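You operate a simulated robot arm through the tools that you are given. There is no shell and no other tool.

You are at the controls of a simulated robot arm. One attempt, no reset.

JOB
Pack the pleated dumpling and the yam piece in the teal lunch box.
Fine: latch off, lid off, both pieces in, lid on, latch on; the tofu puff stays on the counter.

Only the result counts: the job must be done as asked and must still hold three seconds after the hand-in. Knocking over, shifting, dropping, spilling or breaking anything else fails it. A push-on lid holds only when it is set on centred and level and pressed home; a screw cap is set on level and turned clockwise until tight.

ROBOT AND FRAMES
A 7-joint arm with a two-finger parallel gripper, fixed in place. Base frame: the origin is on the floor under the middle of its stand, x ahead of it, y to its left, z up; the work surface is at about z = 0.915. Units: m, rad, N and s.
With the tool pointing down near the work surface it reaches from about 0.28 to 0.68 m from the base axis. Its first joint turns from -1.152 to 1.152 rad. Payload 1.57 kg.
Tool frame: the origin (TCP) lies between the finger pads and is the grasp point; the fingertips stand 0.03 m ahead of it; z points along the fingers, y is the line along which they close. The gripper opens to 0.11 m. The fingers are 0.024 m wide and 0.012 m thick; the gripper's body (0.048 by 0.112 m) begins 0.078 m behind the TCP.
Orientation is that of the tool frame in the base frame, as a unit quaternion [x, y, z, w]. With the fingers straight down and closing along the base's y, the tool's x points along the base's -x, its y along +y and its z along -z.

CONTROLS
- The arm moves only by the tool arm_command. Its argument "targets" is a list that holds one entry, the list of rows, each a list of 7 numbers: the opening, from 0 (shut) to 1 (fully open), then the shift along the tool's x, y, z in units of 50 mm (1.0 is 50 mm), then the turn, a rotation vector about the tool's x, y, z in units of 8 degrees (1.0 is 8 degrees). In form: [[[claw, x, y, z, rx, ry, rz], ...]]. A call has 1 to 20 rows; each row shifts and turns the commanded pose from where the row before left it, along the tool's axes as they then stand. A call with a number of a shift or a turn outside -1 to 1 is refused whole. Each row takes 0.2 s and may step no farther than 0.05 m and 0.15 rad from the row before; otherwise, or with a gripper value out of range, the whole call is refused. A pose out of reach is approached as far as the arm can. The call stops where the force on the tool passes 90 N (or 10 N more than at its start, if that is more) or the arm is blocked; 0.2 s more then pass. Each finger travels about 0.108 m/s and halts on what it meets, pressing with about 28 N; the grip force reading is that of the motor and also rises with nothing between the fingers. The clock runs only during rows and for 0.2 s after the last one: add rows that do not move to give the fingers time. It gives the time, the measured TCP pose, the force on the tool (base axes), the opening and the grip force at its end, in the units of the frame above (readings bear some noise), with the torque about the TCP (base axes, N m) and any sound that the robot's microphone picked up, and new pictures: "pictures" is both (left out), scene, wrist or none.
- Cameras (640 x 400 px; columns grow to the right, rows downward): "scene" is fixed at [0.16, -0.3789, 1.4104]; the picture's right is [0.80, -0.59, 0.00], its down [-0.33, -0.45, -0.83] and it looks along [0.49, 0.66, -0.56] (base axes); focal length 214 px, centre (320, 200). "wrist" rides on the gripper at [0.07, 0.016, -0.141] in the tool frame; the picture's right is [-0.23, 0.97, 0.00], its down [-0.86, -0.20, -0.48] and it looks along [-0.47, -0.11, 0.88] (tool axes); focal length 222 px, centre (320, 200).
- pixel_to_xyz(camera, pixels): for up to 12 pixels [column, row] of the newest picture of that camera ("zoom" is the newest enlarged one), the place [x, y, z] in the base frame of the surface seen there, good to about 0.002 m, but the place of the scene camera against the robot may be out by one fixed shift of up to 0.018 m in any direction. It takes no simulated time.
- close_up(camera, box): a new picture of the part [left, top, right, bottom] of that camera's present view, enlarged. It takes no simulated time.
- job_done(): hands the job in; it is judged then, once.

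Leave the gripper open and the arm clear of the work at the hand-in unless told otherwise.

The tools are called after "Call:" as name(argument=value, ...) on one line, values as JSON. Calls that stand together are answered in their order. arm_command: Moves the arm, as the interface text tells. Its arguments: {"type":"object","properties":{"targets":{"type":"array","items":{"type":"array","items":{"type":"array","items":{"type":"number"}}}},"pictures":{"type":"string","enum":["both","scene","wrist","none"]}},"required":["targets"]} The other tools are called the same way: pixel_to_xyz (camera, pixels) gives the place of the surface under pixels of a picture; close_up (camera, box) takes an enlarged picture of a part of a camera's view; job_done () hands the job in.

At the start:

```text
clock: 0.0
tcp_pos: [0.3304, -0.1453, 1.2865]
ee_rot: [-0.001, 1.0, -0.001, -0.001]
force: [-0.7, -0.1, 1.0]
ft_torque: [-0.04, 0.03, -0.01]
finger_gap: 0.1099
finger_force: 0.0
```

scene: 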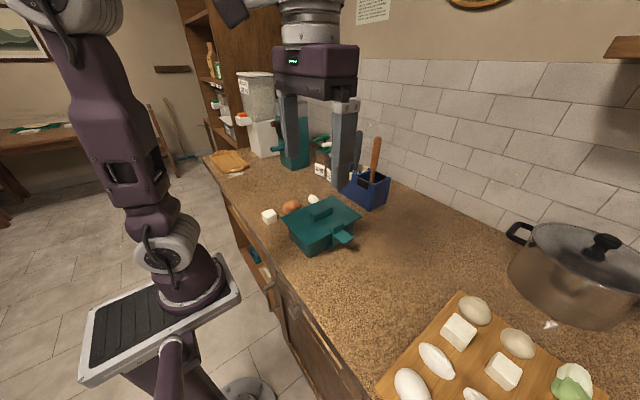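
wrist: 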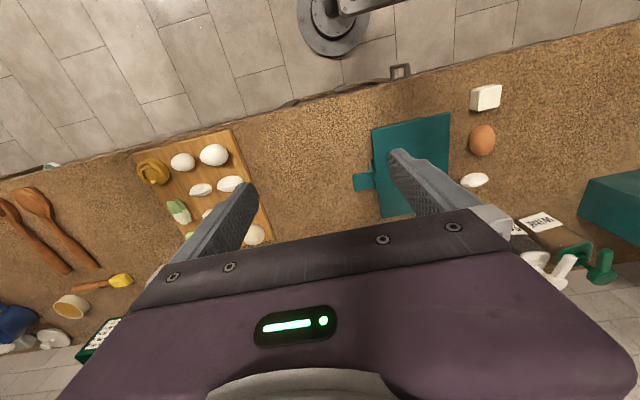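

I see the teal box at around scene (322,225) with a tab at (343,238), and three small pieces near (268,215), (291,206), (313,199). I'll zoom in on these first.

Call:
close_up(camera="scene", box=[250, 180, 378, 260])

Call:
close_up(camera="wrist", box=[340, 60, 532, 230])

```text
5.00 times, centred on (314, 220) of scene
```

zoom: 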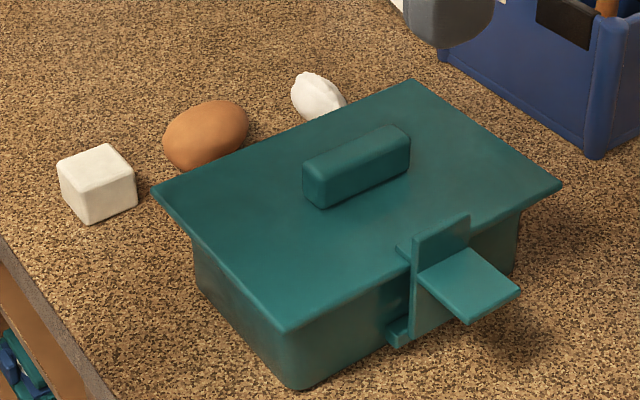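

```text
2.35 times, centred on (436, 145) of wrist
```

zoom: 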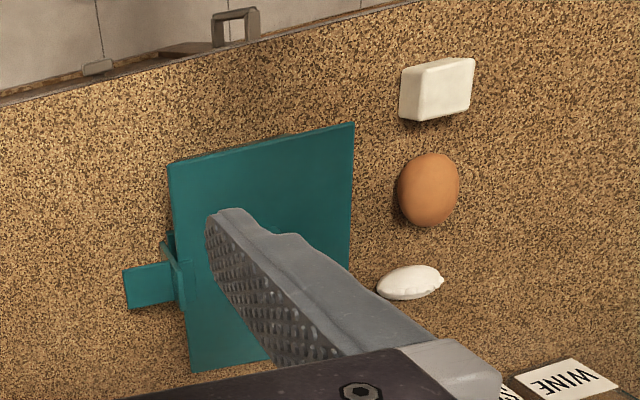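

The latch is a clip on the box's right-hand (-y) side with a tab sticking out. I'll measure points from the wrist view (box corners, latch, pieces) and from the scene view.

Call:
pixel_to_xyz(camera="wrist", pixels=[[374, 129], [447, 115], [385, 215], [400, 130], [362, 181], [356, 189], [357, 175], [392, 200], [488, 95], [482, 140], [474, 180], [420, 100]])

Call:
pixel_to_xyz(camera="scene", pixels=[[281, 217], [307, 246], [333, 196], [362, 217], [320, 210], [343, 237], [353, 238], [338, 228], [268, 213], [291, 205], [313, 198], [380, 240]])

Call:
close_up(camera="scene", box=[320, 212, 368, 256])

```text
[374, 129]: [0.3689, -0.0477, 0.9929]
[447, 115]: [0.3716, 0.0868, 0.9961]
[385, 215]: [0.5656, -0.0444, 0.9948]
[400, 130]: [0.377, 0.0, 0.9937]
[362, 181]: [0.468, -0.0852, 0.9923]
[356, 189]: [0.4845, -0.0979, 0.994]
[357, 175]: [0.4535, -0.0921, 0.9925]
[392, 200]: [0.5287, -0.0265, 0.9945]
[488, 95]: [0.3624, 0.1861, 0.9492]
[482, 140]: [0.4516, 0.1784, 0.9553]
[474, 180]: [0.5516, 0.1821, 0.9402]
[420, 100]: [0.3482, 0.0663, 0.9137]
```

```text
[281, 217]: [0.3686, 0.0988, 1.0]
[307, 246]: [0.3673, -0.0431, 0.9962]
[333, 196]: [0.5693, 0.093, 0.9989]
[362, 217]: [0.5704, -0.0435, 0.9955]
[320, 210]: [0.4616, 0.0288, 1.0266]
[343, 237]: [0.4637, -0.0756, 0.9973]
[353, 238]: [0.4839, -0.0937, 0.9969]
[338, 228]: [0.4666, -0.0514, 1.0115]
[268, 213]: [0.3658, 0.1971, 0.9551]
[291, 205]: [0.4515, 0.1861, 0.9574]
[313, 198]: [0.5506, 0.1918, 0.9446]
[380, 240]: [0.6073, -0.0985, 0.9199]
```

```text
9.09 times, centred on (344, 234) of scene
```

zoom: 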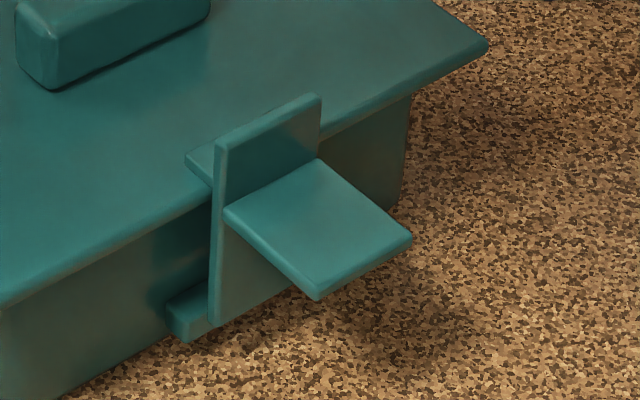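

The box lid spans x 0.37–0.57, y -0.045–0.09 at z≈0.995. The latch is a vertical plate near x≈0.467, y≈-0.05, with a tab reaching out to y≈-0.1 and a block on the box wall below it. I'll move above it and turn the tool by 90° so the wrist camera looks at the latch from the -y side.

Call:
arm_command(targets=[[[1, -0.54, 0.1, 0.56, 0, 0, 0], [1, -0.54, 0.1, 0.56, 0, 0, 0], [1, -0.54, 0.1, 0.56, 0, 0, 0], [1, -0.54, 0.1, 0.56, 0, 0, 0], [1, -0.54, 0.1, 0.56, 0, 0, 0], [1, 0, 0, 0, 0, 0, -1], [1, 0, 0, 0, 0, 0, -1], [1, 0, 0, 0, 0, 0, -1], [1, 0, 0, 0, 0, 0, -1], [1, 0, 0, 0, 0, 0, -1], [1, 0, 0, 0, 0, 0, -1], [1, 0, 0, 0, 0, 0, -1], [1, 0, 0, 0, 0, 0, -1], [1, 0, 0, 0, 0, 0, -1], [1, 0, 0, 0, 0, 0, -1], [1, 0, 0, 0, 0, 0, -1], [1, 0, 0, 0, 0, 0, -0.25], [1, 0, 0, 0, 0, 0, 0]]])

```text
clock: 3.8
tcp_pos: [0.4656, -0.1207, 1.1458]
ee_rot: [0.707, -0.707, 0.0, -0.001]
force: [-0.1, 0.1, 0.0]
ft_torque: [-0.02, 0.0, -0.02]
finger_gap: 0.1101
finger_force: 0.0
```

scene: 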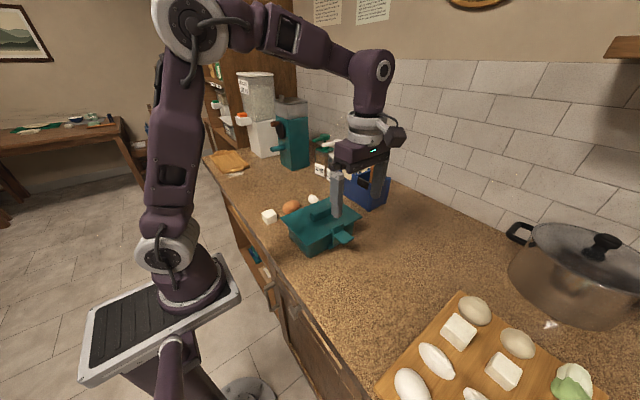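
wrist: 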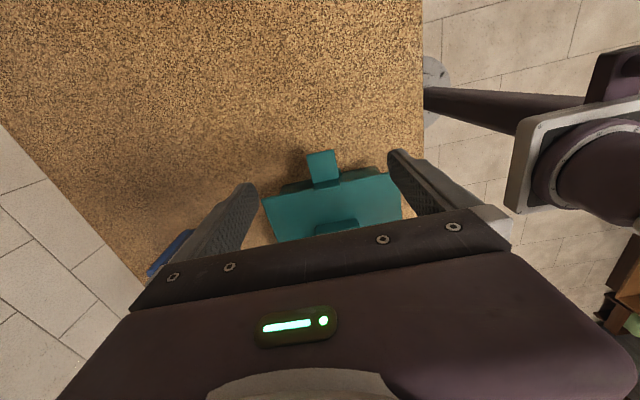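

The turn worked, and the tool now closes along base x. Next I'll tilt the tool 32° and drop back so the wrist camera sees the latch nearly side-on.

Call:
arm_command(targets=[[[1, 0, 0, 0, 0, -1, 0], [1, 0, 0, 0, 0, -1, 0], [1, 0, 0, 0, 0, -1, 0], [1, 0, 0, 0, 0, -1, 0], [1, 0.58, 0, 0.558, 0, 0, 0], [1, 0.58, 0, 0.558, 0, 0, 0], [1, 0.58, 0, 0.558, 0, 0, 0], [1, 0.58, 0, 0.558, 0, 0, 0], [1, 0, 0, 0, 0, 0, 0]]])

```text
clock: 5.8
tcp_pos: [0.4657, -0.1593, 0.9893]
ee_rot: [0.68, -0.68, -0.195, -0.195]
force: [-0.1, 0.1, -0.9]
ft_torque: [0.03, 0.01, 0.05]
finger_gap: 0.1099
finger_force: 0.1
```

scene: 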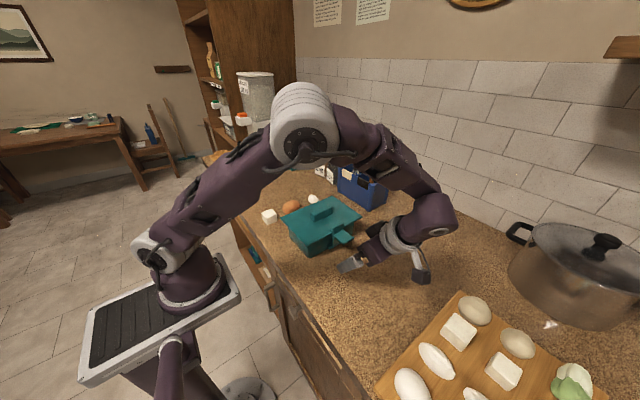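
wrist: 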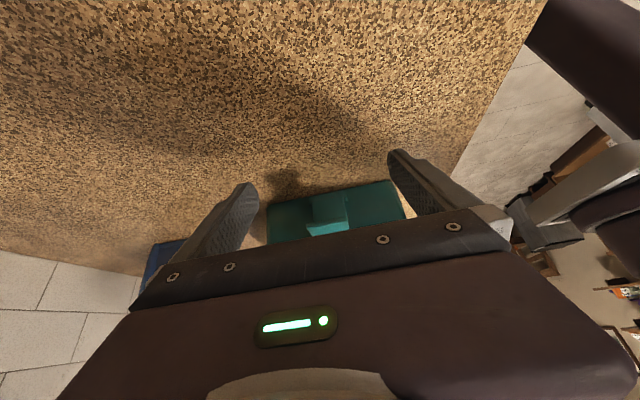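

The wrist image is upside-down here (image-up is toward the table), so the palm hides the latch at about (330,215). I'll raise the tool and tilt it another 16° to bring the latch into the clear part.

Call:
arm_command(targets=[[[1, -0.345, 0, -0.385, 0, 0, 0], [1, -0.345, 0, -0.385, 0, 0, 0], [1, 0, 0, 0, 0, -1, 0], [1, 0, 0, 0, 0, -1, 0], [1, 0, 0, 0, 0, 0, 0]]])

```text
clock: 7.0
tcp_pos: [0.4651, -0.1496, 1.0414]
ee_rot: [-0.646, 0.646, 0.288, 0.288]
force: [-0.1, 0.2, 0.5]
ft_torque: [-0.03, -0.01, 0.02]
finger_gap: 0.1102
finger_force: 0.1
```

scene: 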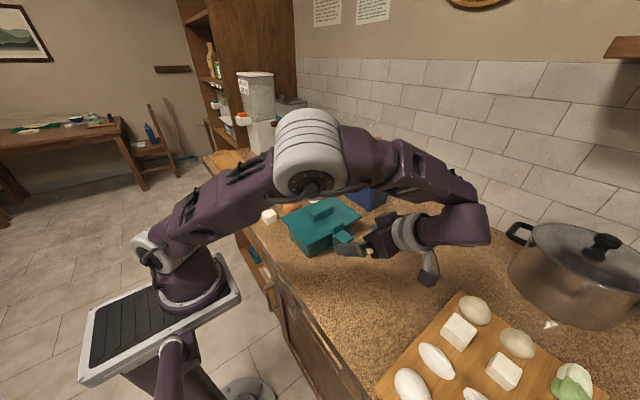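
wrist: 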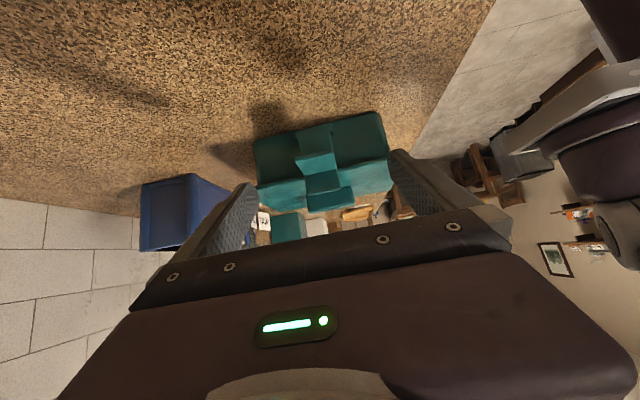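

The latch now shows at about (318,155). I'll zoom in on it.

Call:
close_up(camera="wrist", box=[240, 100, 400, 220])

Call:
close_up(camera="wrist", box=[285, 115, 355, 195])

```text
3.33 times, centred on (320, 160) of wrist
```

zoom: 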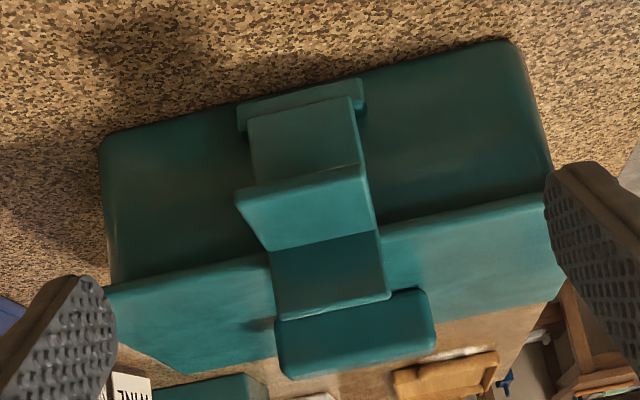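

```text
5.00 times, centred on (320, 155) of wrist
```

zoom: 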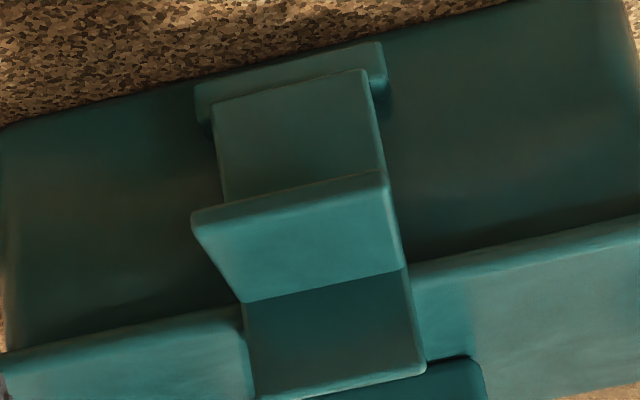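

The latch is a flap hinged at a block low on the box wall, with a tab sticking out and a hook over the lid. I'll measure the parts in this zoom.

Call:
pixel_to_xyz(camera="zoom", pixels=[[290, 75], [205, 100], [375, 60], [295, 100], [300, 140], [290, 200], [215, 222], [375, 190], [250, 290], [395, 262], [330, 330], [340, 380]])

Call:
close_up(camera="wrist", box=[240, 100, 400, 220])

```text
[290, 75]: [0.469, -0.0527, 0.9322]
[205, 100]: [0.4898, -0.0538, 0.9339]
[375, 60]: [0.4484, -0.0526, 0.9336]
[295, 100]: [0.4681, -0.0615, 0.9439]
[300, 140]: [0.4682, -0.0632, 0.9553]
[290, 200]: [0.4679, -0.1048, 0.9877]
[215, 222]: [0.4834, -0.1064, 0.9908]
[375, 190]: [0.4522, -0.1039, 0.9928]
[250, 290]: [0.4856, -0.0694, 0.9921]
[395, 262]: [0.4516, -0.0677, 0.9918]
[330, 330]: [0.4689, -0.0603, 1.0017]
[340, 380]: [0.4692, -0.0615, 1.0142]
```

```text
3.33 times, centred on (320, 160) of wrist
```

zoom: 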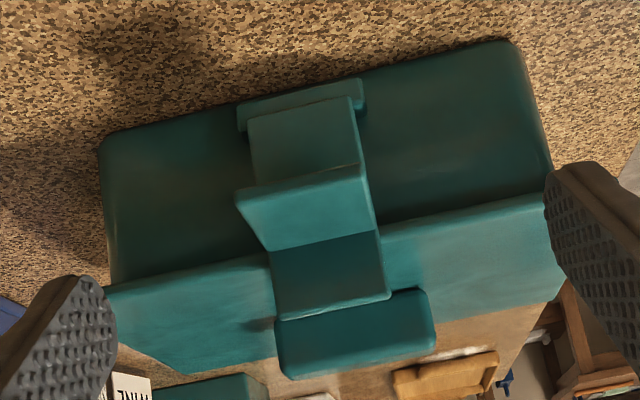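

Flap plate: x 0.450–0.485, face at y≈-0.062, hinge near z≈0.937. The tab's top face is at z≈0.992 and it reaches out to y≈-0.105. Pushing the tab down should swing the flap open. I'll close the fingers and bring the tips just above the tab.

Call:
arm_command(targets=[[[0, 0, -0.06, 0, 0, 0, 0], [0, 0, 0, 0, 0, 0, 0], [0, 0, 0, 0, 0, 0, 0], [0, 0, 0, 0, 0, 0, 0], [0, -0.174, 0, 0.363, 0, 0, 0], [0, -0.173, 0, 0.363, 0, 0, 0], [0, 0, 0, 0, 0, 0, 0]]])

```text
clock: 8.6
tcp_pos: [0.4691, -0.1125, 1.0301]
ee_rot: [0.646, -0.646, -0.288, -0.287]
force: [-0.4, -1.0, 0.1]
ft_torque: [0.0, -0.01, 0.01]
finger_gap: 0.0001
finger_force: 21.2
```

scene: 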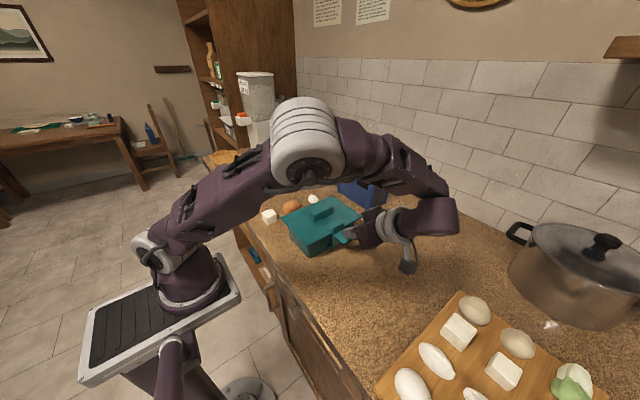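
wrist: 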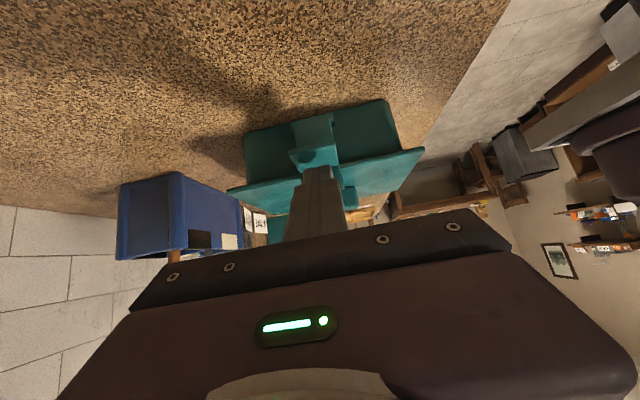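

The closed fingertips at about (318,172) sit just over the tab. Next I'll press down in small steps through the first ~15° of the swing and watch the force.

Call:
arm_command(targets=[[[0, 0.134, 0, 0.12, 0, 0, 0], [0, 0.13, 0, -0.016, 0, 0, 0], [0, 0.13, 0, -0.016, 0, 0, 0], [0, 0.13, 0, -0.016, 0, 0, 0], [0, 0, 0, 0, 0, 0, 0]]])

```text
clock: 9.8
tcp_pos: [0.4689, -0.1263, 1.0079]
ee_rot: [-0.645, 0.646, 0.288, 0.288]
force: [0.1, 0.7, 0.1]
ft_torque: [0.01, 0.0, -0.01]
finger_gap: 0.0001
finger_force: 21.4
```

scene: 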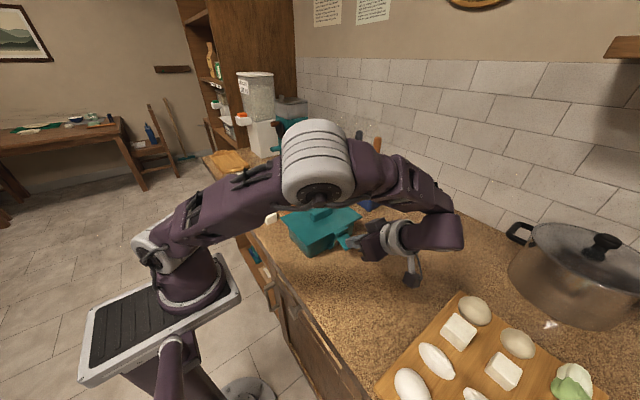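
wrist: 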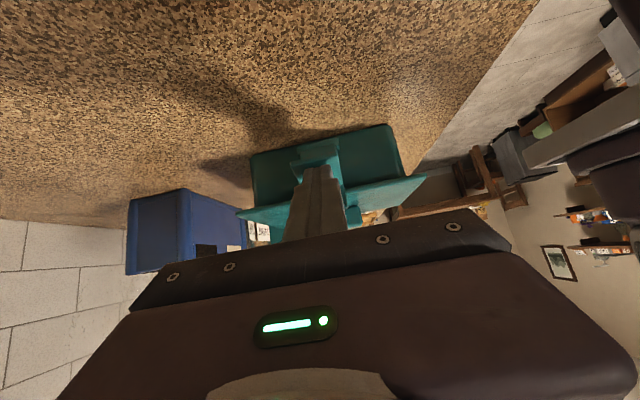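

The force reads almost nothing. I'll zoom in to see whether the flap has moved.

Call:
close_up(camera="wrist", box=[240, 110, 400, 220])

Call:
close_up(camera="scene", box=[310, 205, 390, 265])

```text
3.64 times, centred on (320, 165) of wrist
```

zoom: 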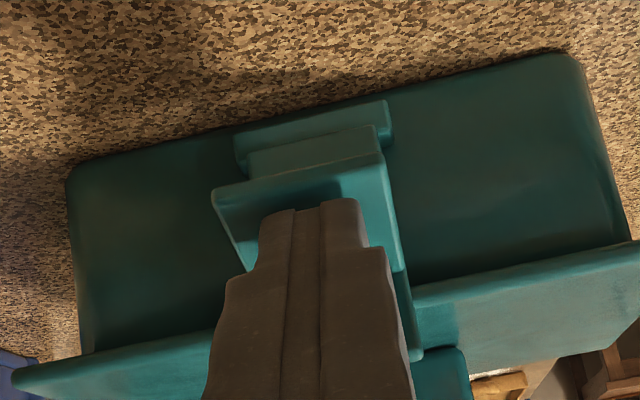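

```text
6.67 times, centred on (350, 235) of scene
```

zoom: 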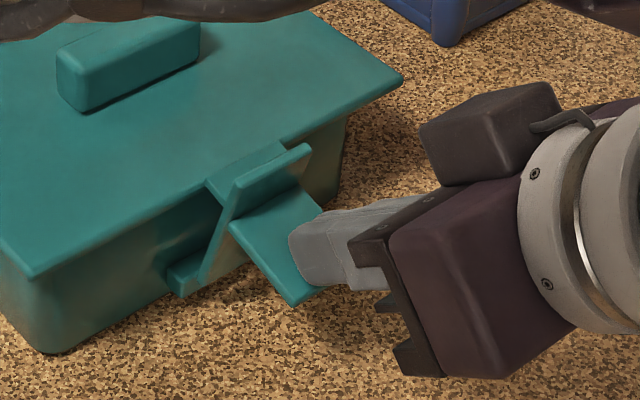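

The flap has swung out about 15°, its hook has left the lid, and it takes hardly any force. I'll continue along the arc.

Call:
arm_command(targets=[[[0, 0.193, 0, 0.04, 0, 0, 0], [0, 0.193, 0, 0.04, 0, 0, 0], [0, 0.167, 0, 0.083, 0, 0, 0], [0, 0.167, 0, 0.084, 0, 0, 0], [0, 0.191, 0, 0.105, 0, 0, 0], [0, 0, 0, 0, 0, 0, 0]]])

Call:
close_up(camera="scene", box=[310, 205, 390, 265])

Call:
close_up(camera="wrist", box=[240, 110, 400, 220])

```text
clock: 11.2
tcp_pos: [0.4681, -0.1427, 0.9621]
ee_rot: [-0.646, 0.646, 0.288, 0.289]
force: [0.8, -4.6, 4.8]
ft_torque: [0.11, 0.03, -0.05]
finger_gap: 0.0002
finger_force: 21.2
```

scene: 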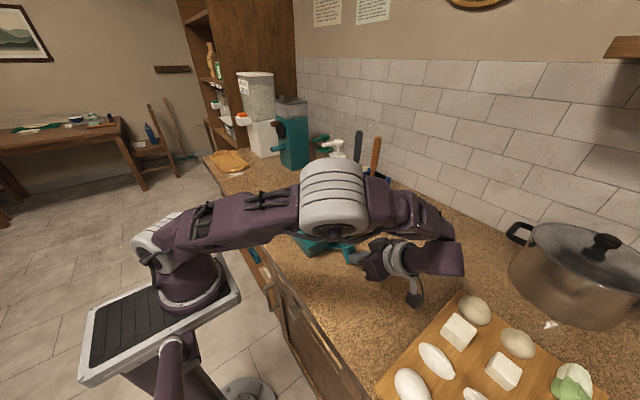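
wrist: 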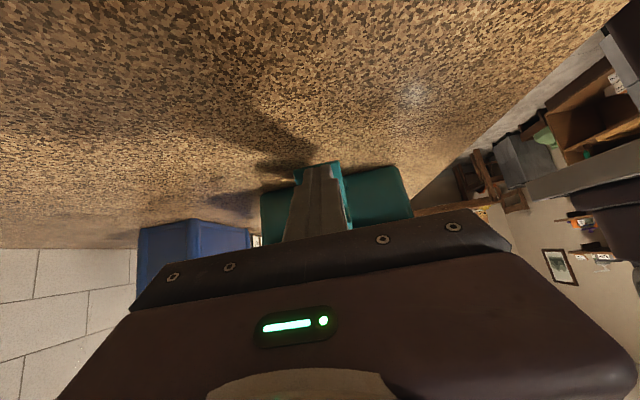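

```text
6.67 times, centred on (350, 235) of scene
```

zoom: 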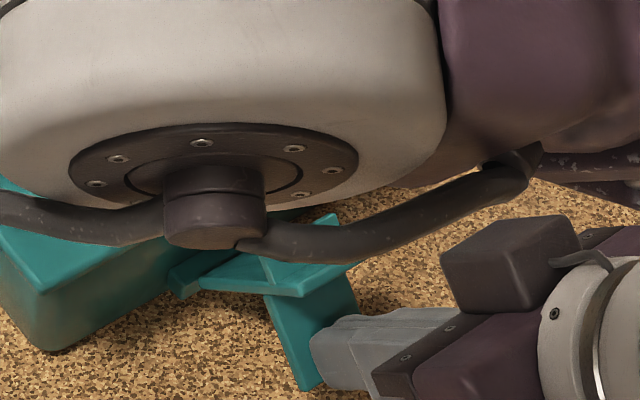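

```text
3.64 times, centred on (320, 165) of wrist
```

zoom: 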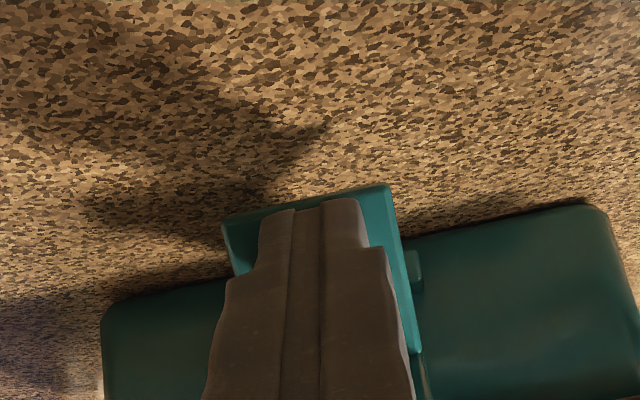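

The flap is open about 55–60°, and the contact force is about 6 N. I'll back straight out along -y, then go up, and see where the flap rests.

Call:
arm_command(targets=[[[0, 0.268, 0, -0.297, 0, 0, 0], [0, 0.268, 0, -0.297, 0, 0, 0], [0, 0.268, 0, -0.297, 0, 0, 0], [0, -0.495, 0, -0.446, 0, 0, 0], [0, -0.495, 0, -0.446, 0, 0, 0], [0, -0.495, 0, -0.446, 0, 0, 0], [0.5, 0, 0, 0, 0, 0, 0], [0.5, 0, 0, 0, 0, 0, 0]]])

Call:
close_up(camera="scene", box=[310, 205, 390, 265])

Call:
close_up(camera="wrist", box=[240, 90, 400, 210])

```text
clock: 13.0
tcp_pos: [0.4679, -0.2047, 1.0624]
ee_rot: [-0.645, 0.646, 0.287, 0.288]
force: [0.1, -0.4, -0.2]
ft_torque: [-0.01, 0.01, -0.02]
finger_gap: 0.0551
finger_force: 0.1
```

scene: 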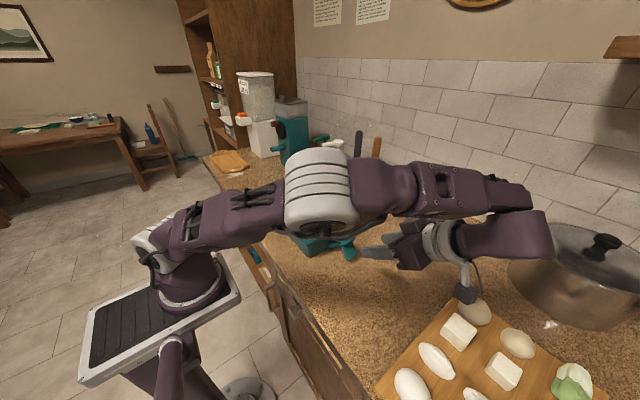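
wrist: 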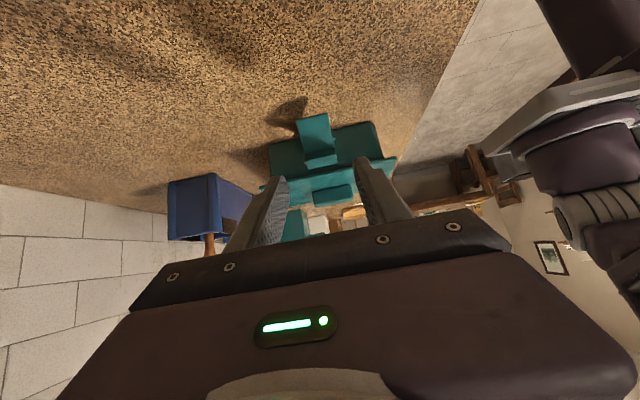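

```text
6.67 times, centred on (350, 235) of scene
```

zoom: 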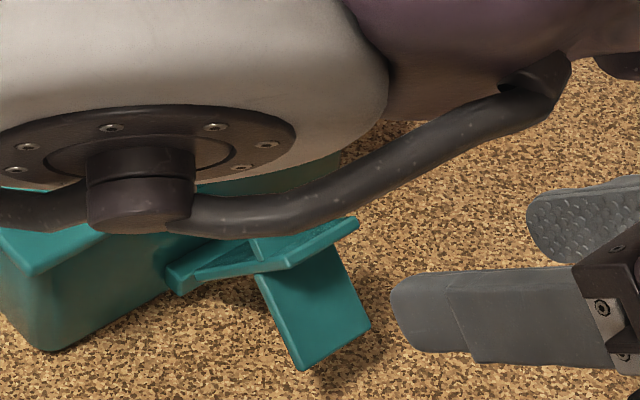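

```text
3.33 times, centred on (320, 150) of wrist
```

zoom: 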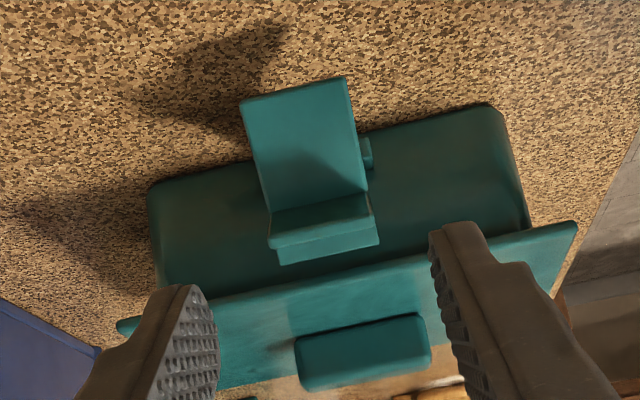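

The flap stays open. I'll measure its open pose and the box edges from this zoom.

Call:
pixel_to_xyz(camera="zoom", pixels=[[250, 105], [340, 85], [300, 150], [270, 200], [360, 185], [320, 215], [320, 230], [325, 255], [368, 150], [380, 275], [360, 345], [420, 370]])

```text
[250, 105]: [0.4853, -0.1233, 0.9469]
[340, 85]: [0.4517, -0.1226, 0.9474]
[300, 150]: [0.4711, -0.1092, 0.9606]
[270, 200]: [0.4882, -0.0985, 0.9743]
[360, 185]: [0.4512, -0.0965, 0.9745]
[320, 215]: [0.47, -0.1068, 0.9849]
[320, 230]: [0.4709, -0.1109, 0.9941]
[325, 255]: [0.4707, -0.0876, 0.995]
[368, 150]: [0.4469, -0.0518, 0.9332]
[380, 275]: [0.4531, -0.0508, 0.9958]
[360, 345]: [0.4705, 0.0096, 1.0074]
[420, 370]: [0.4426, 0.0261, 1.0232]
```

The flap stands about 45° open (tab tip at y≈-0.123, z≈0.947; hook near y≈-0.088, z≈0.995), clear of the lid. I'll raise the arm, straighten it to vertical, and turn back so the fingers close along y, across the lid handle.

Call:
arm_command(targets=[[[0.8, -0.495, 0, -0.446, 0, 0, 0], [0.8, -0.495, 0, -0.446, 0, 0, 0], [0.8, -0.495, 0, -0.446, 0, 0, 0], [0.8, 0, 0, 0, 0, 1, 0], [0.8, 0, 0, 0, 0, 1, 0], [0.8, 0, 0, 0, 0, 1, 0], [0.8, 0, 0, 0, 0, 1, 0], [0.8, 0, 0, 0, 0, 1, 0], [0.8, 0, 0, 0, 0, 1, 0], [0.8, 0, 0, 0, 0, 0, 1], [0.8, 0, 0, 0, 0, 0, 1], [0.8, 0, 0, 0, 0, 0, 1], [0.8, 0, 0, 0, 0, 0, 1], [0.8, 0, 0, 0, 0, 0, 1], [0.8, 0, 0, 0, 0, 0, 1], [0.8, 0, 0, 0, 0, 0, 1], [0.8, 0, 0, 0, 0, 0, 1], [0.8, 0, 0, 0, 0, 0, 1], [0.8, 0, 0, 0, 0, 0, 1], [0.8, 0, 0, 0, 0, 0, 1]]], pictures="none")

```text
clock: 17.2
tcp_pos: [0.4686, -0.204, 1.1621]
ee_rot: [-0.016, 1.0, 0.0, -0.001]
force: [0.0, 0.4, -0.4]
ft_torque: [0.02, 0.03, 0.0]
finger_gap: 0.0879
finger_force: 0.1
```

The orientation is nearly back, with 2° left. I'll finish the turn and move over to look down at the lid.

Call:
arm_command(targets=[[[0.8, 0, 0, 0, 0, 0, 0.25], [0.8, 0.228, 0.747, -0.133, 0, 0, 0], [0.8, 0.228, 0.747, -0.133, 0, 0, 0], [0.8, 0.228, 0.747, -0.133, 0, 0, 0], [0.8, 0.228, 0.747, -0.133, 0, 0, 0], [0.8, 0.228, 0.747, -0.133, 0, 0, 0], [0.8, 0.228, 0.747, -0.133, 0, 0, 0], [0.8, 0, 0, 0, 0, 0, 0]]])

```text
clock: 19.0
tcp_pos: [0.4001, 0.0203, 1.2022]
ee_rot: [-0.001, 1.0, 0.001, 0.0]
force: [-0.2, 0.3, -0.4]
ft_torque: [0.02, 0.01, 0.03]
finger_gap: 0.088
finger_force: 0.0
```

scene: 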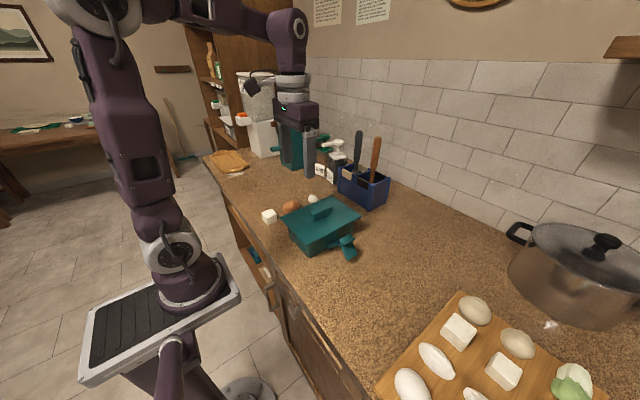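
wrist: 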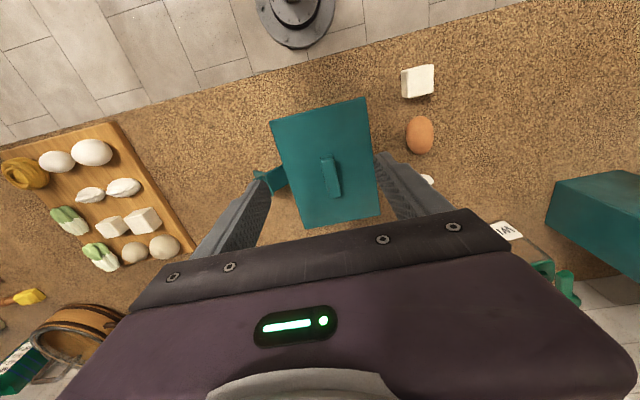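

The lid with its handle at about (331,178) is in clear view. I'll zoom in and measure.

Call:
close_up(camera="wrist", box=[250, 90, 410, 235])

Call:
pixel_to_xyz(camera="wrist", pixels=[[272, 122], [366, 99], [306, 226], [379, 212], [323, 160], [334, 157], [328, 196], [339, 193], [331, 176], [418, 82], [420, 135], [427, 178]])

```text
2.76 times, centred on (330, 162) of wrist
```

zoom: 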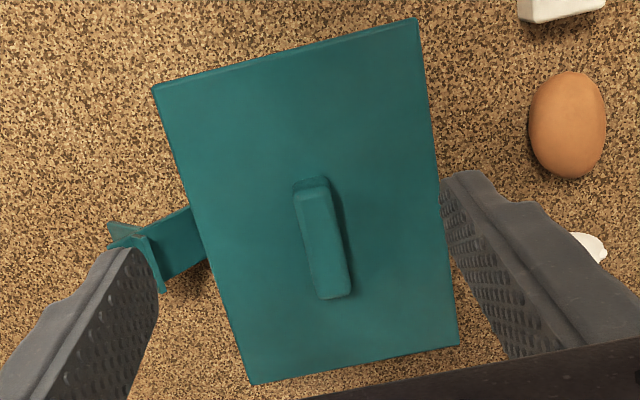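

```text
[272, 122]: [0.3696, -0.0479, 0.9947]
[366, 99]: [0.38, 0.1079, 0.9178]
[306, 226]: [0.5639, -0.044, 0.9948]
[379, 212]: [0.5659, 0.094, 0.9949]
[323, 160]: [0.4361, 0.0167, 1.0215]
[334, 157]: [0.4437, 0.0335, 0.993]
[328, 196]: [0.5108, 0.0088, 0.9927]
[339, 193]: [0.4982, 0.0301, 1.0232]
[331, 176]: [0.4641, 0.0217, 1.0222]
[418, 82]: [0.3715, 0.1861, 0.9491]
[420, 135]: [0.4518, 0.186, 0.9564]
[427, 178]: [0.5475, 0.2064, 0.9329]
```

Call:
pixel_to_xyz(camera="zoom", pixels=[[156, 92], [413, 24], [453, 340], [256, 380], [298, 196], [326, 188], [322, 296], [349, 290], [322, 240], [312, 186], [290, 140], [300, 330]])

```text
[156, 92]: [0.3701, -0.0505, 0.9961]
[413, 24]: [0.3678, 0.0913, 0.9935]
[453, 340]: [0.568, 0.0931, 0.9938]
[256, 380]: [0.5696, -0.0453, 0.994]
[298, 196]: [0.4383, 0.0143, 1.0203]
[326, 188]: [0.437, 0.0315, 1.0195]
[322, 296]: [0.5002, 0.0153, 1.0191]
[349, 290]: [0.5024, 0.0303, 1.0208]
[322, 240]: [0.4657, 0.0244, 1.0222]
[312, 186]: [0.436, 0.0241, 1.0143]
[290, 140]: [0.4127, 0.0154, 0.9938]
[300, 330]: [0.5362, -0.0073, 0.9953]
```

The lid is centred at about (0.469, 0.0225) with its top at z≈0.994. The handle spans x 0.436–0.503, y 0.0145–0.031, with its top at z≈1.022. Next I need a free spot on the counter for the lid, between the box and the cutting board, so I'll measure there.

Call:
pixel_to_xyz(camera="wrist", pixels=[[117, 124], [195, 250], [158, 190], [205, 120], [190, 180], [150, 115], [235, 80], [545, 175], [515, 225], [490, 200], [490, 130], [262, 182]])

Call:
close_up(camera="scene", box=[250, 180, 500, 336])

```text
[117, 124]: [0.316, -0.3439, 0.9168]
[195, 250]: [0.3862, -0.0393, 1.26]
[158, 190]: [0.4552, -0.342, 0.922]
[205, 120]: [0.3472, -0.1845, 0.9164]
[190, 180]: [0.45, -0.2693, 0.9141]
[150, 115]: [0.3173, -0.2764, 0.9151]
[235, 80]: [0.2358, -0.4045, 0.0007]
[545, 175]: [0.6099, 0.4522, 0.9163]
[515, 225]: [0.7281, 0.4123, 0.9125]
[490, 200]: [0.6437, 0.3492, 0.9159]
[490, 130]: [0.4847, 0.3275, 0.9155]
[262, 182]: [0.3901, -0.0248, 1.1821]
```

```text
2.56 times, centred on (375, 258) of scene
```

zoom: 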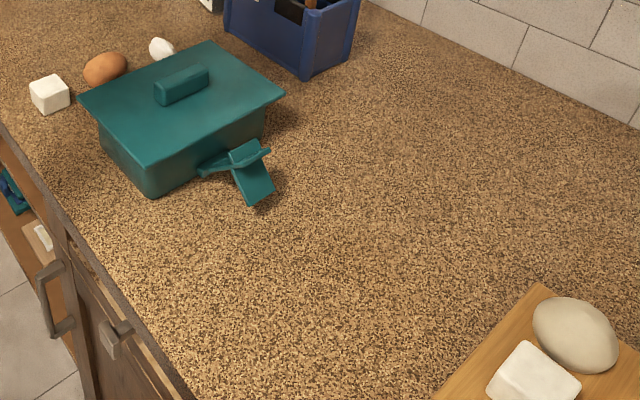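

The space between the flap (y≈-0.125) and the cutting board (y≈-0.342) is free, so the lid can go at about (0.475, -0.235). First I'll grasp the handle: centre over it, descend to TCP z≈1.029 with a medium opening, then close.

Call:
arm_command(targets=[[[0.5, -0.69, 0.022, 0, 0, 0, 0], [0.5, -0.69, 0.022, 0, 0, 0, 0], [0.5, 0, 0, 0.866, 0, 0, 0], [0.5, 0, 0, 0.866, 0, 0, 0], [0.5, 0, 0, 0.866, 0, 0, 0], [0.5, 0, 0, 0.866, 0, 0, 0], [0.5, 0, 0, 0, 0, 0, 0]]])

Call:
close_up(camera="wrist", box=[230, 130, 430, 255])

Call:
close_up(camera="scene", box=[270, 170, 390, 265])

```text
clock: 20.6
tcp_pos: [0.4684, 0.0217, 1.0296]
ee_rot: [0.0, 1.0, 0.0, -0.001]
force: [0.0, 0.0, 0.0]
ft_torque: [-0.03, -0.02, 0.0]
finger_gap: 0.0553
finger_force: 0.0
```

scene: 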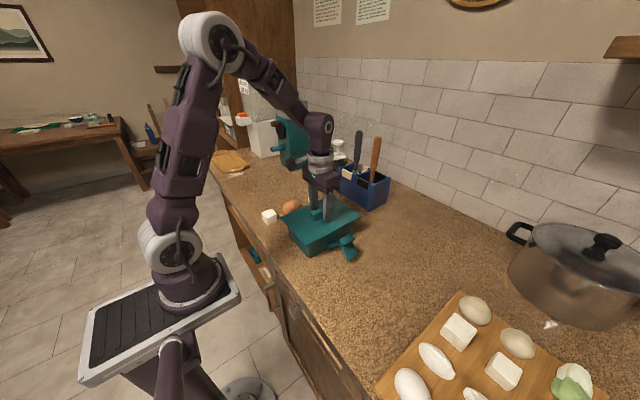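
wrist: 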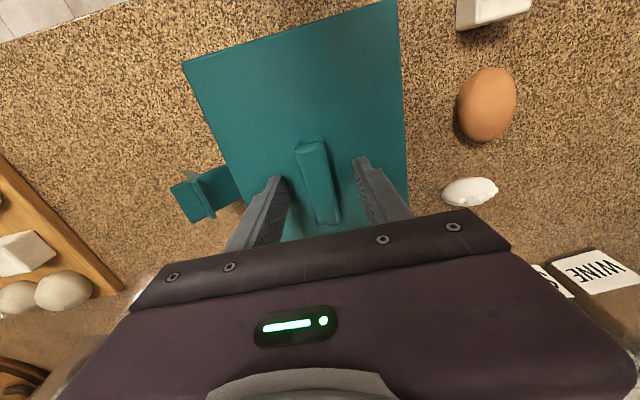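

```text
3.20 times, centred on (330, 192) of wrist
```

zoom: 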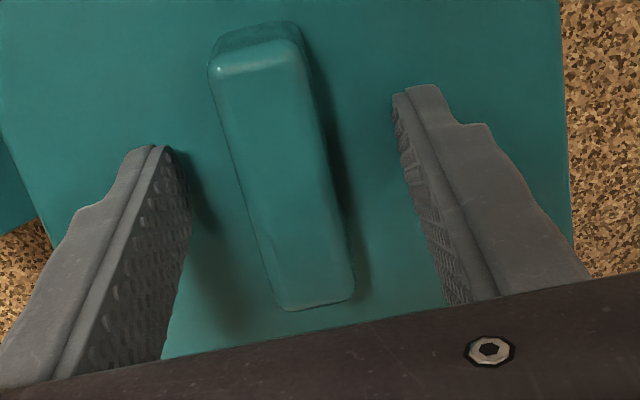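

```text
4.21 times, centred on (330, 218) of scene
```

zoom: 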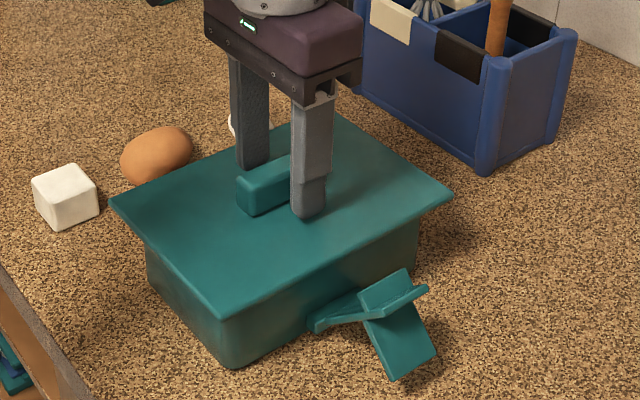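

The fingers straddle the handle. At this close range I'll recheck the handle's centre and the box position.

Call:
pixel_to_xyz(camera="wrist", pixels=[[297, 152], [323, 148], [308, 185], [331, 180], [318, 222], [340, 216], [184, 65], [394, 6], [405, 180], [270, 80], [298, 215], [405, 120]])

```text
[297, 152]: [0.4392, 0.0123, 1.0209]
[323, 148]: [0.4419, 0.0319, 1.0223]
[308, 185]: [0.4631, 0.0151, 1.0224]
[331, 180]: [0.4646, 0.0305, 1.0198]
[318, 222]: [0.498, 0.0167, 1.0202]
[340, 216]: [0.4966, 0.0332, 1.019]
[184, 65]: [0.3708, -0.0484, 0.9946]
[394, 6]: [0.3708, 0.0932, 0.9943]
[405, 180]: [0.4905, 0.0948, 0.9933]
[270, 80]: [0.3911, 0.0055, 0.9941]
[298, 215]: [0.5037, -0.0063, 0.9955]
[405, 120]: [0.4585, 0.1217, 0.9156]
```

The handle is centred at y≈0.023 and its sides are nearly parallel to x. I'll shift 1 mm in y and close on it.

Call:
arm_command(targets=[[[0.5, 0, 0.025, 0, 0, 0, 0], [0, 0, 0, 0, 0, 0, 0], [0, 0, 0, 0, 0, 0, 0], [0, 0, 0, 0, 0, 0, 0], [0, 0, 0, 0, 0, 0, 0]]], pictures="none")

```text
clock: 21.8
tcp_pos: [0.469, 0.0245, 1.0298]
ee_rot: [0.0, 1.0, 0.0, 0.0]
force: [0.5, -1.8, 0.1]
ft_torque: [-0.07, -0.05, -0.03]
finger_gap: 0.0213
finger_force: 28.2
```

I'm gripping at a gap of 21 mm. Next I'll lift slowly by 2 cm and look.

Call:
arm_command(targets=[[[0, 0, 0, -0.1, 0, 0, 0], [0, 0, 0, -0.1, 0, 0, 0], [0, 0, 0, -0.1, 0, 0, 0], [0, 0, 0, -0.1, 0, 0, 0], [0, 0, 0, 0, 0, 0, 0]]])

Call:
close_up(camera="scene", box=[270, 170, 390, 265])

```text
clock: 23.0
tcp_pos: [0.4687, 0.0242, 1.0501]
ee_rot: [0.001, 1.0, 0.0, 0.0]
force: [-0.5, -0.8, -0.4]
ft_torque: [-0.04, 0.01, -0.01]
finger_gap: 0.0213
finger_force: 28.1
```

scene: 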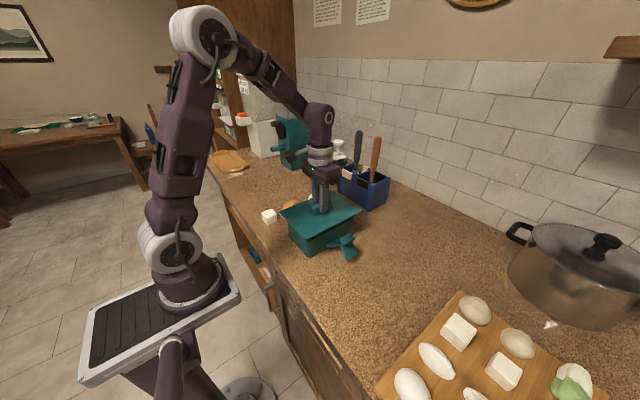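
wrist: 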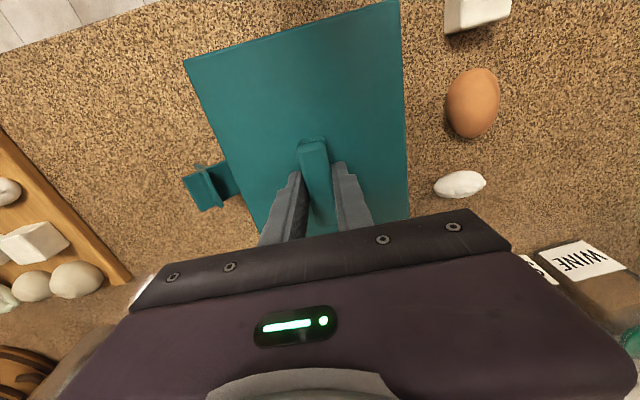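

```text
4.21 times, centred on (330, 218) of scene
```

zoom: 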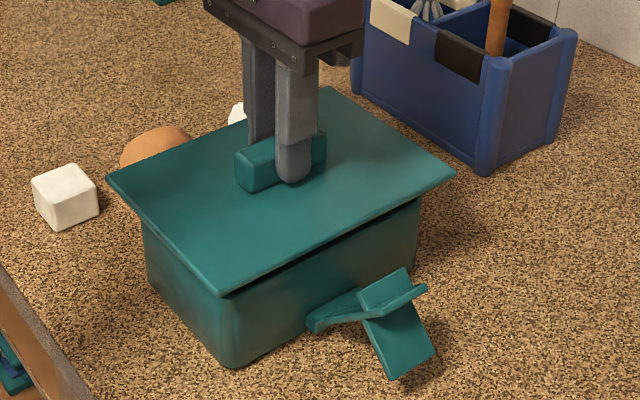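

The lid came free with almost no force and the box stayed put. When seated, the TCP was (0.469, 0.0245, 1.0298). I'll lift higher, carry the lid to y≈-0.235, and descend part way.

Call:
arm_command(targets=[[[0, 0, 0, -0.5, 0, 0, 0], [0, 0, 0, -0.7, 0, 0, 0], [0, 0, 0, -0.4, 0, 0, 0], [0, -0.02, -0.4, 0, 0, 0, 0], [0, -0.02, -0.8, 0, 0, 0, 0], [0, -0.02, -0.8, 0, 0, 0, 0], [0, -0.02, -0.8, 0, 0, 0, 0], [0, -0.02, -0.8, 0, 0, 0, 0], [0, -0.02, -0.8, 0, 0, 0, 0], [0, 0, -0.58, 0, 0, 0, 0], [0, 0, -0.2, 0, 0, 0, 0], [0, 0, 0, 0.4, 0, 0, 0], [0, 0, 0, 0.7, 0, 0, 0], [0, 0, 0, 0.7, 0, 0, 0], [0, 0, 0, 0.5, 0, 0, 0], [0, 0, 0, 0.3, 0, 0, 0], [0, 0, 0, 0, 0, 0, 0]]])

Call:
close_up(camera="scene", box=[270, 170, 450, 300])

```text
clock: 26.6
tcp_pos: [0.4746, -0.2372, 0.9995]
ee_rot: [-0.001, 1.0, 0.001, 0.001]
force: [-0.2, -0.2, -1.3]
ft_torque: [0.0, 0.01, 0.04]
finger_gap: 0.0214
finger_force: 27.6
```

scene: 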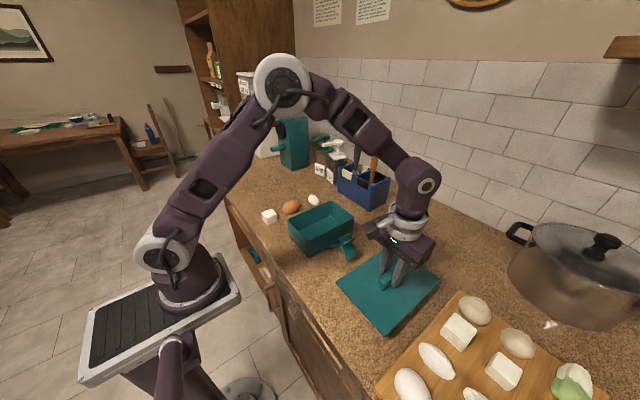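
wrist: 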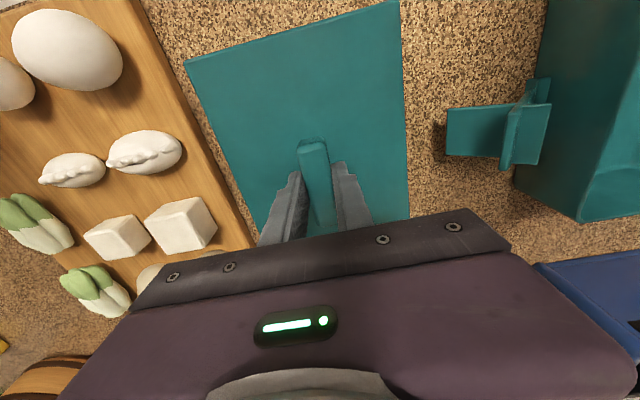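

```text
3.08 times, centred on (360, 235) of scene
```

zoom: 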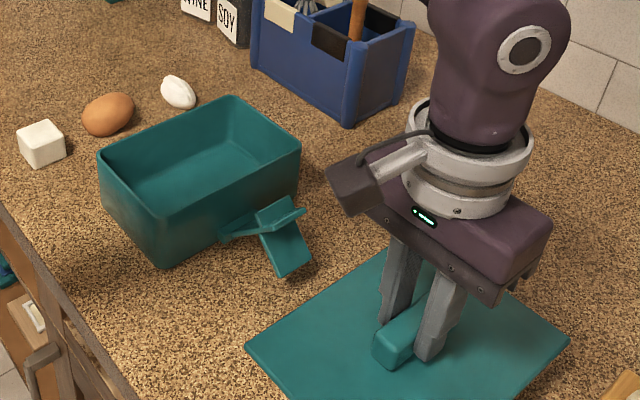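

The box is open and upright, and the lid hovers over the free spot. I'll check clearance between the lid's left edge and the cutting board.

Call:
pixel_to_xyz(camera="wrist", pixels=[[190, 66], [225, 150], [255, 220], [155, 10], [200, 110], [245, 225], [395, 10], [405, 150], [445, 150], [450, 110], [505, 165], [300, 100]])

```text
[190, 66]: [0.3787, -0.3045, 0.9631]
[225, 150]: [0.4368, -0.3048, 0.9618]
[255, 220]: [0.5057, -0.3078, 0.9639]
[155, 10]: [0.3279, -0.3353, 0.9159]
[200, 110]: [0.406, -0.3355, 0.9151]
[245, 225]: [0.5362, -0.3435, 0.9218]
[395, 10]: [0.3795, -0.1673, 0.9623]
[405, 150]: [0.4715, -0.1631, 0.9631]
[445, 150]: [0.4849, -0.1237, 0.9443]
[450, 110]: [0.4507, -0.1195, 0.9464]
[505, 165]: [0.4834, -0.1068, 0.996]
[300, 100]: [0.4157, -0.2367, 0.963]
```

Margins are about 3.5 cm to the board and 4 cm to the flap. I'll lower in small steps and watch for contact.

Call:
arm_command(targets=[[[0, 0, 0, 0.1, 0, 0, 0], [0, 0, 0, 0.1, 0, 0, 0], [0, 0, 0, 0.06, 0, 0, 0], [0, 0, 0, 0.06, 0, 0, 0], [0, 0, 0, 0.06, 0, 0, 0], [0, 0, 0, 0, 0, 0, 0]]], pictures="none")

```text
clock: 28.0
tcp_pos: [0.4754, -0.2353, 0.9801]
ee_rot: [0.0, 1.0, 0.0, 0.0]
force: [0.5, -0.2, -1.2]
ft_torque: [0.01, 0.0, 0.02]
finger_gap: 0.0214
finger_force: 27.9
```

Call:
arm_command(targets=[[[0, 0, 0, 0.06, 0, 0, 0], [0, 0, 0, 0.06, 0, 0, 0], [0, 0, 0, 0.04, 0, 0, 0], [0, 0, 0, 0.04, 0, 0, 0], [0, 0, 0, 0, 0, 0, 0]]], pictures="scene")

Call:
close_up(camera="scene", box=[320, 240, 450, 340])

```text
clock: 29.2
tcp_pos: [0.4747, -0.2343, 0.9705]
ee_rot: [0.0, 1.0, 0.0, -0.001]
force: [0.1, -0.5, -1.4]
ft_torque: [0.04, -0.02, 0.02]
finger_gap: 0.0214
finger_force: 28.0
```

scene: 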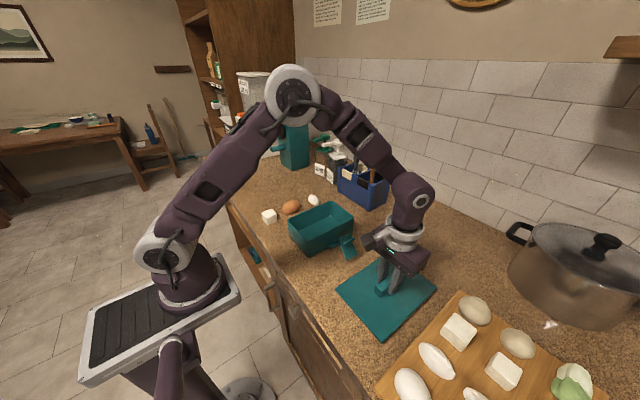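

```text
4.00 times, centred on (385, 290) of scene
```

zoom: 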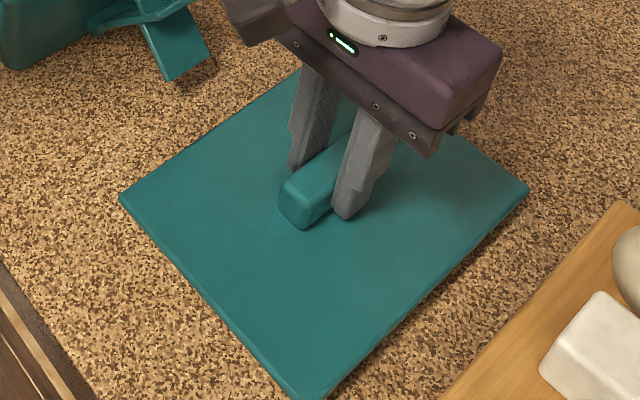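

The force still shows only the lid's weight (about -1.3 N). I'll keep going in 1.5–2 mm steps.

Call:
arm_command(targets=[[[0, 0, 0, 0.04, 0, 0, 0], [0, 0, 0, 0.03, 0, 0, 0], [0, 0, 0, 0, 0, 0, 0]]], pictures="none")

```text
clock: 30.0
tcp_pos: [0.4749, -0.2354, 0.9671]
ee_rot: [0.0, 1.0, -0.001, 0.0]
force: [0.5, 2.3, 19.4]
ft_torque: [0.11, -0.07, 0.03]
finger_gap: 0.0216
finger_force: 27.7
```

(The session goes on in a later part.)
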